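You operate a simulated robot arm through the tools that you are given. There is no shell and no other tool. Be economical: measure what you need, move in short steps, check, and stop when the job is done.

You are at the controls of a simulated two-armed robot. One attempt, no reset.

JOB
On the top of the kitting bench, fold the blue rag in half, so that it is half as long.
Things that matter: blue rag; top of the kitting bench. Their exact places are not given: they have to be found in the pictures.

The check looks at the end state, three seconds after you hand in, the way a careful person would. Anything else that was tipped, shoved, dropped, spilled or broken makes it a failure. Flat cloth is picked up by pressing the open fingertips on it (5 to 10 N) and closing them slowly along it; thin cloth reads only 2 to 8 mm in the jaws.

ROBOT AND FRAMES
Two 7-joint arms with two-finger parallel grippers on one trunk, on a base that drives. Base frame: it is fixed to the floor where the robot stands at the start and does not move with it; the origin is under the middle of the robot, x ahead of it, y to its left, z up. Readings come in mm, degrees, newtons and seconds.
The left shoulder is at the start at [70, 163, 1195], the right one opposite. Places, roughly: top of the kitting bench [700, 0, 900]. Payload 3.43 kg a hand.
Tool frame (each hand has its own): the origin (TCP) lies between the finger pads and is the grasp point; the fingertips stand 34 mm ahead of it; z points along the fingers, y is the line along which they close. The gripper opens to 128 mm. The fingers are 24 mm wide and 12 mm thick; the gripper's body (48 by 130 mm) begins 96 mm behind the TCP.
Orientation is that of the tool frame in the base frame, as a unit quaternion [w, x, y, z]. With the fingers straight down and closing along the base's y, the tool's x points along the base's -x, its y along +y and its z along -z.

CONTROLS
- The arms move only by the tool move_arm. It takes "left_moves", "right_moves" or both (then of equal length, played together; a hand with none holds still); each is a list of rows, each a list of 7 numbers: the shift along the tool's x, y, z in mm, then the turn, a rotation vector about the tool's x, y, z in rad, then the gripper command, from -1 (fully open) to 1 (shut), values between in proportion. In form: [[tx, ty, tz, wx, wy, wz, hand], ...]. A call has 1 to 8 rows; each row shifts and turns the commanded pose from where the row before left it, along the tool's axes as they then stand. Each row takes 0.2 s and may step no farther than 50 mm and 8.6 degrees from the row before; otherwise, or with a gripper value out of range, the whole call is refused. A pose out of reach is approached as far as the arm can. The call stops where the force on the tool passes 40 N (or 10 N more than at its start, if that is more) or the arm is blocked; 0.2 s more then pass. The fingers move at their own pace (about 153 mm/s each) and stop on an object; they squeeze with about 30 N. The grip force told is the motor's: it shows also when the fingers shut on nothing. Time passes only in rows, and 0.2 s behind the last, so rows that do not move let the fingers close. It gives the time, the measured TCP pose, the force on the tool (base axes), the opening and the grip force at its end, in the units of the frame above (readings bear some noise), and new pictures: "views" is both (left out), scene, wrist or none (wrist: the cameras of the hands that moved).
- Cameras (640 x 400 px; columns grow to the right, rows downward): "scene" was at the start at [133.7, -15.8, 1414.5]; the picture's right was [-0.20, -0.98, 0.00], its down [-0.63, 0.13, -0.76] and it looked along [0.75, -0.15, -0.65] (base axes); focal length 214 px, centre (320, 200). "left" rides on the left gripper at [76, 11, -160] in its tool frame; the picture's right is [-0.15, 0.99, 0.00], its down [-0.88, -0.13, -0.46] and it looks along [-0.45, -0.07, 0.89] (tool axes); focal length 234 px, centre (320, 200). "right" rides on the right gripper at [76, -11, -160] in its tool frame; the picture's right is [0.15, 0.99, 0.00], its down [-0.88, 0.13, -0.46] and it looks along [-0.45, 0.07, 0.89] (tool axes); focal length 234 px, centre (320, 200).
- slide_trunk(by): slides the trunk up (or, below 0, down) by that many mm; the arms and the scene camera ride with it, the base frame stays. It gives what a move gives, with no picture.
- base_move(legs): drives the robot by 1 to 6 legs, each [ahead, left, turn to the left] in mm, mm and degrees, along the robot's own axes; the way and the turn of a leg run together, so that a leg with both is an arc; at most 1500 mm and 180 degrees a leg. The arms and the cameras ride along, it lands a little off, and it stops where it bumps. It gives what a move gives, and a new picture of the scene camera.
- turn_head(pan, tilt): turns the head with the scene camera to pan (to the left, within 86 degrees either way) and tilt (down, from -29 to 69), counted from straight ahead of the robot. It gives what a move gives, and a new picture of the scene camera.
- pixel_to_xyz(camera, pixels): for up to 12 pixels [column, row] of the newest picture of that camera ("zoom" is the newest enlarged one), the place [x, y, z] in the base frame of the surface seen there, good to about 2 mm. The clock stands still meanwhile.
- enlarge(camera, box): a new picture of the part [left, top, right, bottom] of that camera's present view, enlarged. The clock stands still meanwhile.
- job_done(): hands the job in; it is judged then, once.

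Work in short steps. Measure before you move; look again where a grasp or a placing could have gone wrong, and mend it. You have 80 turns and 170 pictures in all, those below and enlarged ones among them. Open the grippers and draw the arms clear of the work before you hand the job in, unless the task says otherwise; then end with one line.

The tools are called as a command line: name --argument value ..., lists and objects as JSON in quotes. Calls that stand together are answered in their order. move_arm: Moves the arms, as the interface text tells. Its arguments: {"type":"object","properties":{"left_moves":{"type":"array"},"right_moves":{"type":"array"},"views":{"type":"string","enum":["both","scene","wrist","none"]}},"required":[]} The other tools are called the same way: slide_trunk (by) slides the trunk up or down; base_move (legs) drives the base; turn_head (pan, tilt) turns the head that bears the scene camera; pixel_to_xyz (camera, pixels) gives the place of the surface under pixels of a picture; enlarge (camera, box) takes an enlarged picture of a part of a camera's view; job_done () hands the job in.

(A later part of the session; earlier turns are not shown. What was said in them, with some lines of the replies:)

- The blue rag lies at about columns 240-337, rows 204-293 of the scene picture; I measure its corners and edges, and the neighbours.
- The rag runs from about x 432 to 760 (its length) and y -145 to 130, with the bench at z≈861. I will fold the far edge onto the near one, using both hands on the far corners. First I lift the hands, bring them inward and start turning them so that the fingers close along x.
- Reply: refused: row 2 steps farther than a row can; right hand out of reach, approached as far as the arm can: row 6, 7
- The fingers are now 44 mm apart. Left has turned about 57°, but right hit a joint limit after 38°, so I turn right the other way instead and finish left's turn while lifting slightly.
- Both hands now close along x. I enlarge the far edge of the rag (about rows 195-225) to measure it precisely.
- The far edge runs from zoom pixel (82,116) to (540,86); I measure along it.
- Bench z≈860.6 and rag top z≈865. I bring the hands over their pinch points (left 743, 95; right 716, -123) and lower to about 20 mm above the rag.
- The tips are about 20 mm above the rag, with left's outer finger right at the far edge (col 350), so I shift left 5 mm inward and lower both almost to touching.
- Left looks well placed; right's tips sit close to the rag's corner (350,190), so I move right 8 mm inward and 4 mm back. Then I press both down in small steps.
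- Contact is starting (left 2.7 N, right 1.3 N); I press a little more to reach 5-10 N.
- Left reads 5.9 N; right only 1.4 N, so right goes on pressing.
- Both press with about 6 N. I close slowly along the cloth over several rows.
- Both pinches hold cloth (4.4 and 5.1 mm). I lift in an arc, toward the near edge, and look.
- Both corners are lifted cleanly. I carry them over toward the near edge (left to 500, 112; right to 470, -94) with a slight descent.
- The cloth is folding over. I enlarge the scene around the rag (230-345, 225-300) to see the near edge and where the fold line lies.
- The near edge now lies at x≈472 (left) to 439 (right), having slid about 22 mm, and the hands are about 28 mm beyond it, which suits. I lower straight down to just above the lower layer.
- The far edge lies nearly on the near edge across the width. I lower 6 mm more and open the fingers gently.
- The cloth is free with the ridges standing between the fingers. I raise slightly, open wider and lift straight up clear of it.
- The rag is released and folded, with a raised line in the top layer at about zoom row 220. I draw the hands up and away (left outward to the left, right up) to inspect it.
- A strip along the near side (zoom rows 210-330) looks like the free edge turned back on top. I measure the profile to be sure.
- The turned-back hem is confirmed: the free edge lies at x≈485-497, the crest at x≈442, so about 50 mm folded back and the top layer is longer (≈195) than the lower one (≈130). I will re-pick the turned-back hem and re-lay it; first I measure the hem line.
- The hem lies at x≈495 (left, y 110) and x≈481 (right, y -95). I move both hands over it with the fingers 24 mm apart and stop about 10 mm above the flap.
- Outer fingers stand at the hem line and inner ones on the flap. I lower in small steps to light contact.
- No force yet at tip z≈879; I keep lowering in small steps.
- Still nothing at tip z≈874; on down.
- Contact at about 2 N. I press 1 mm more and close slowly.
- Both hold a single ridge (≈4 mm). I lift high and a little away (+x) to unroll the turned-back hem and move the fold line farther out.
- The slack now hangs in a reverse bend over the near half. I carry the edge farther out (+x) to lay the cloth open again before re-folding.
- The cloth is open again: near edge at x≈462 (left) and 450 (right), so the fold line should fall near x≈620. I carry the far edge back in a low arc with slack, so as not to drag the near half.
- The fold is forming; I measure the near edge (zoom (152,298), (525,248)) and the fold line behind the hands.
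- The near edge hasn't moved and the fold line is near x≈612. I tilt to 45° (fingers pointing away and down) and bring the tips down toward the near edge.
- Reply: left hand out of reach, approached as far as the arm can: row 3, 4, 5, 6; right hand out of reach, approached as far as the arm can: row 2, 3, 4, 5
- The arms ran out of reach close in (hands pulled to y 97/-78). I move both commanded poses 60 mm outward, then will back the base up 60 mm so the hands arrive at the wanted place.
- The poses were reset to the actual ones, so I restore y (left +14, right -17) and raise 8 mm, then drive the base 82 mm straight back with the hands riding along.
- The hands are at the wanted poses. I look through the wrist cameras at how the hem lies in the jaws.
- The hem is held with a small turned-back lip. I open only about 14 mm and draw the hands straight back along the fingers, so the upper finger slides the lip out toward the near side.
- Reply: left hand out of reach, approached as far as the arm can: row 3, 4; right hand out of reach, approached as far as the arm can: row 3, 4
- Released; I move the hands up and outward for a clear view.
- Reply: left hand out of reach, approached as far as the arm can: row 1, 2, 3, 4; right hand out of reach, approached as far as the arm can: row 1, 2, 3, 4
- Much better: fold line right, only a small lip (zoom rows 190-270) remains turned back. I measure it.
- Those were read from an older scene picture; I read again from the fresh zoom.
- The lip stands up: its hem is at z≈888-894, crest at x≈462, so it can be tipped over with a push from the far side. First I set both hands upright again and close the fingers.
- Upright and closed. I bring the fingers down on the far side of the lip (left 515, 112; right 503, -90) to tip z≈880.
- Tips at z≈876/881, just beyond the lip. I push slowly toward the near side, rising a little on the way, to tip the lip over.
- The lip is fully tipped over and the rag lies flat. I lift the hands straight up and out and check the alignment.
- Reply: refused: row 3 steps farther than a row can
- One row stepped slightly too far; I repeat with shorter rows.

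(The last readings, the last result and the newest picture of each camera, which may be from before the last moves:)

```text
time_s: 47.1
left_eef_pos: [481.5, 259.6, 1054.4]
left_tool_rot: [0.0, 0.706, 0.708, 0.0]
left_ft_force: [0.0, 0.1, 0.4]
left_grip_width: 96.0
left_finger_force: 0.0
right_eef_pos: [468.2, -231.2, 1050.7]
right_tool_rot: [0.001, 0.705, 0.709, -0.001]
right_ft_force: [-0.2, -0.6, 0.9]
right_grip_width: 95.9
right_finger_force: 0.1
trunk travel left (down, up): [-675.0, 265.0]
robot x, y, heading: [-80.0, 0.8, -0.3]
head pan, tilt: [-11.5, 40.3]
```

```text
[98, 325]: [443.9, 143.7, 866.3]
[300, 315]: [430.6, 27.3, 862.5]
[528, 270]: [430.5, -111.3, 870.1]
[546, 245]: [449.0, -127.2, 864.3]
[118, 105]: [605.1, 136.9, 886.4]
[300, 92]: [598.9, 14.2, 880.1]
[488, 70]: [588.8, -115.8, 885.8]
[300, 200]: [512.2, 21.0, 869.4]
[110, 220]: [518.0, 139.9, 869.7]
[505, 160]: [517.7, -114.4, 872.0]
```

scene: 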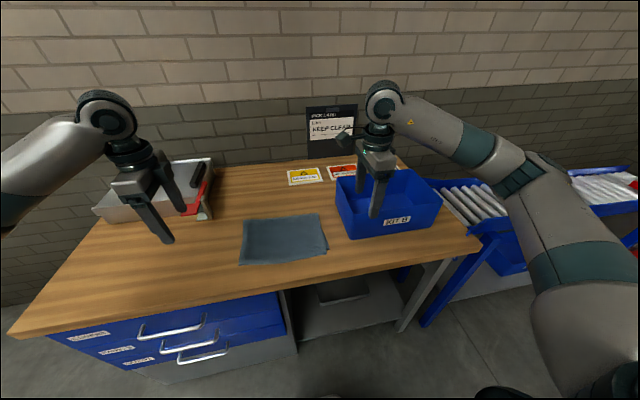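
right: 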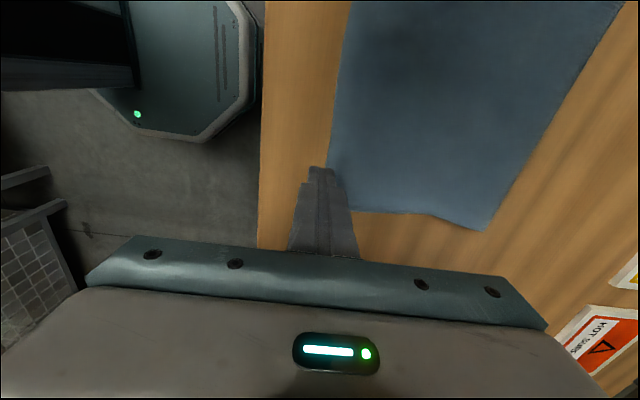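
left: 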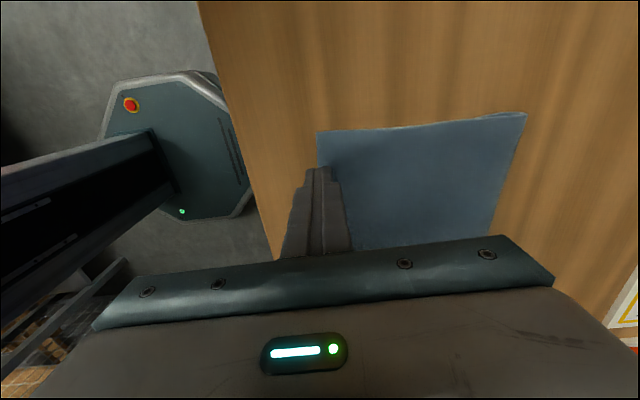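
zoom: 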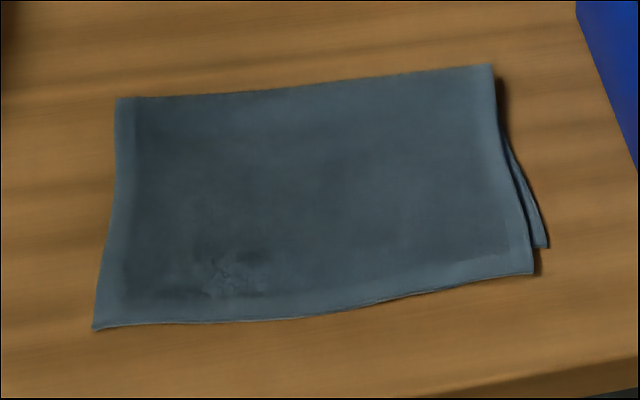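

The rag is folded in half: the fold line is at x≈600, the edges at x≈430-464 (within about 20 mm of each other), roughly 165 mm long instead of 333. I open the grippers fully and raise the arms clear.

move_arm --left_moves '[[0, 0, -30, 0, 0, 0, -1], [0, 0, -30, 0, 0, 0, -1], [0, 0, 0, 0, 0, 0, -1]]' --right_moves '[[0, 0, -30, 0, 0, 0, -1], [0, 0, -30, 0, 0, 0, -1], [0, 0, 0, 0, 0, 0, -1]]' --views "scene"

```text
time_s: 47.9
left_eef_pos: [485.0, 259.0, 1112.8]
left_tool_rot: [0.0, 0.706, 0.708, -0.001]
left_ft_force: [0.2, 0.2, -0.1]
left_grip_width: 127.8
left_finger_force: 0.0
right_eef_pos: [468.4, -230.9, 1108.1]
right_tool_rot: [-0.001, 0.706, 0.708, 0.0]
right_ft_force: [1.0, 0.3, -0.1]
right_grip_width: 128.1
right_finger_force: 0.1
trunk travel left (down, up): [-675.0, 265.0]
robot x, y, heading: [-82.0, -0.5, 0.1]
head pan, tilt: [-11.5, 40.3]
```

scene: 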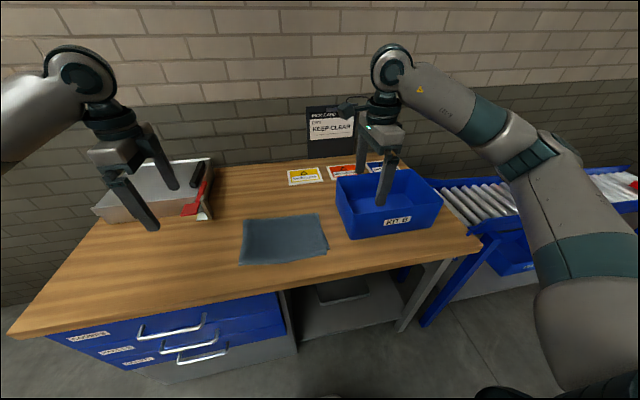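

The rag (240-328, 213-265) lies folded, nothing else has moved and the hands are clear; I hand in.

job_done

```text
The job is handed in.
```

The blue rag is folded in half on the kitting bench, about 165 mm long where it was about 333 mm; its top edge overhangs the lower one by about 20 mm, nothing else was seen to move, and the job is handed in.
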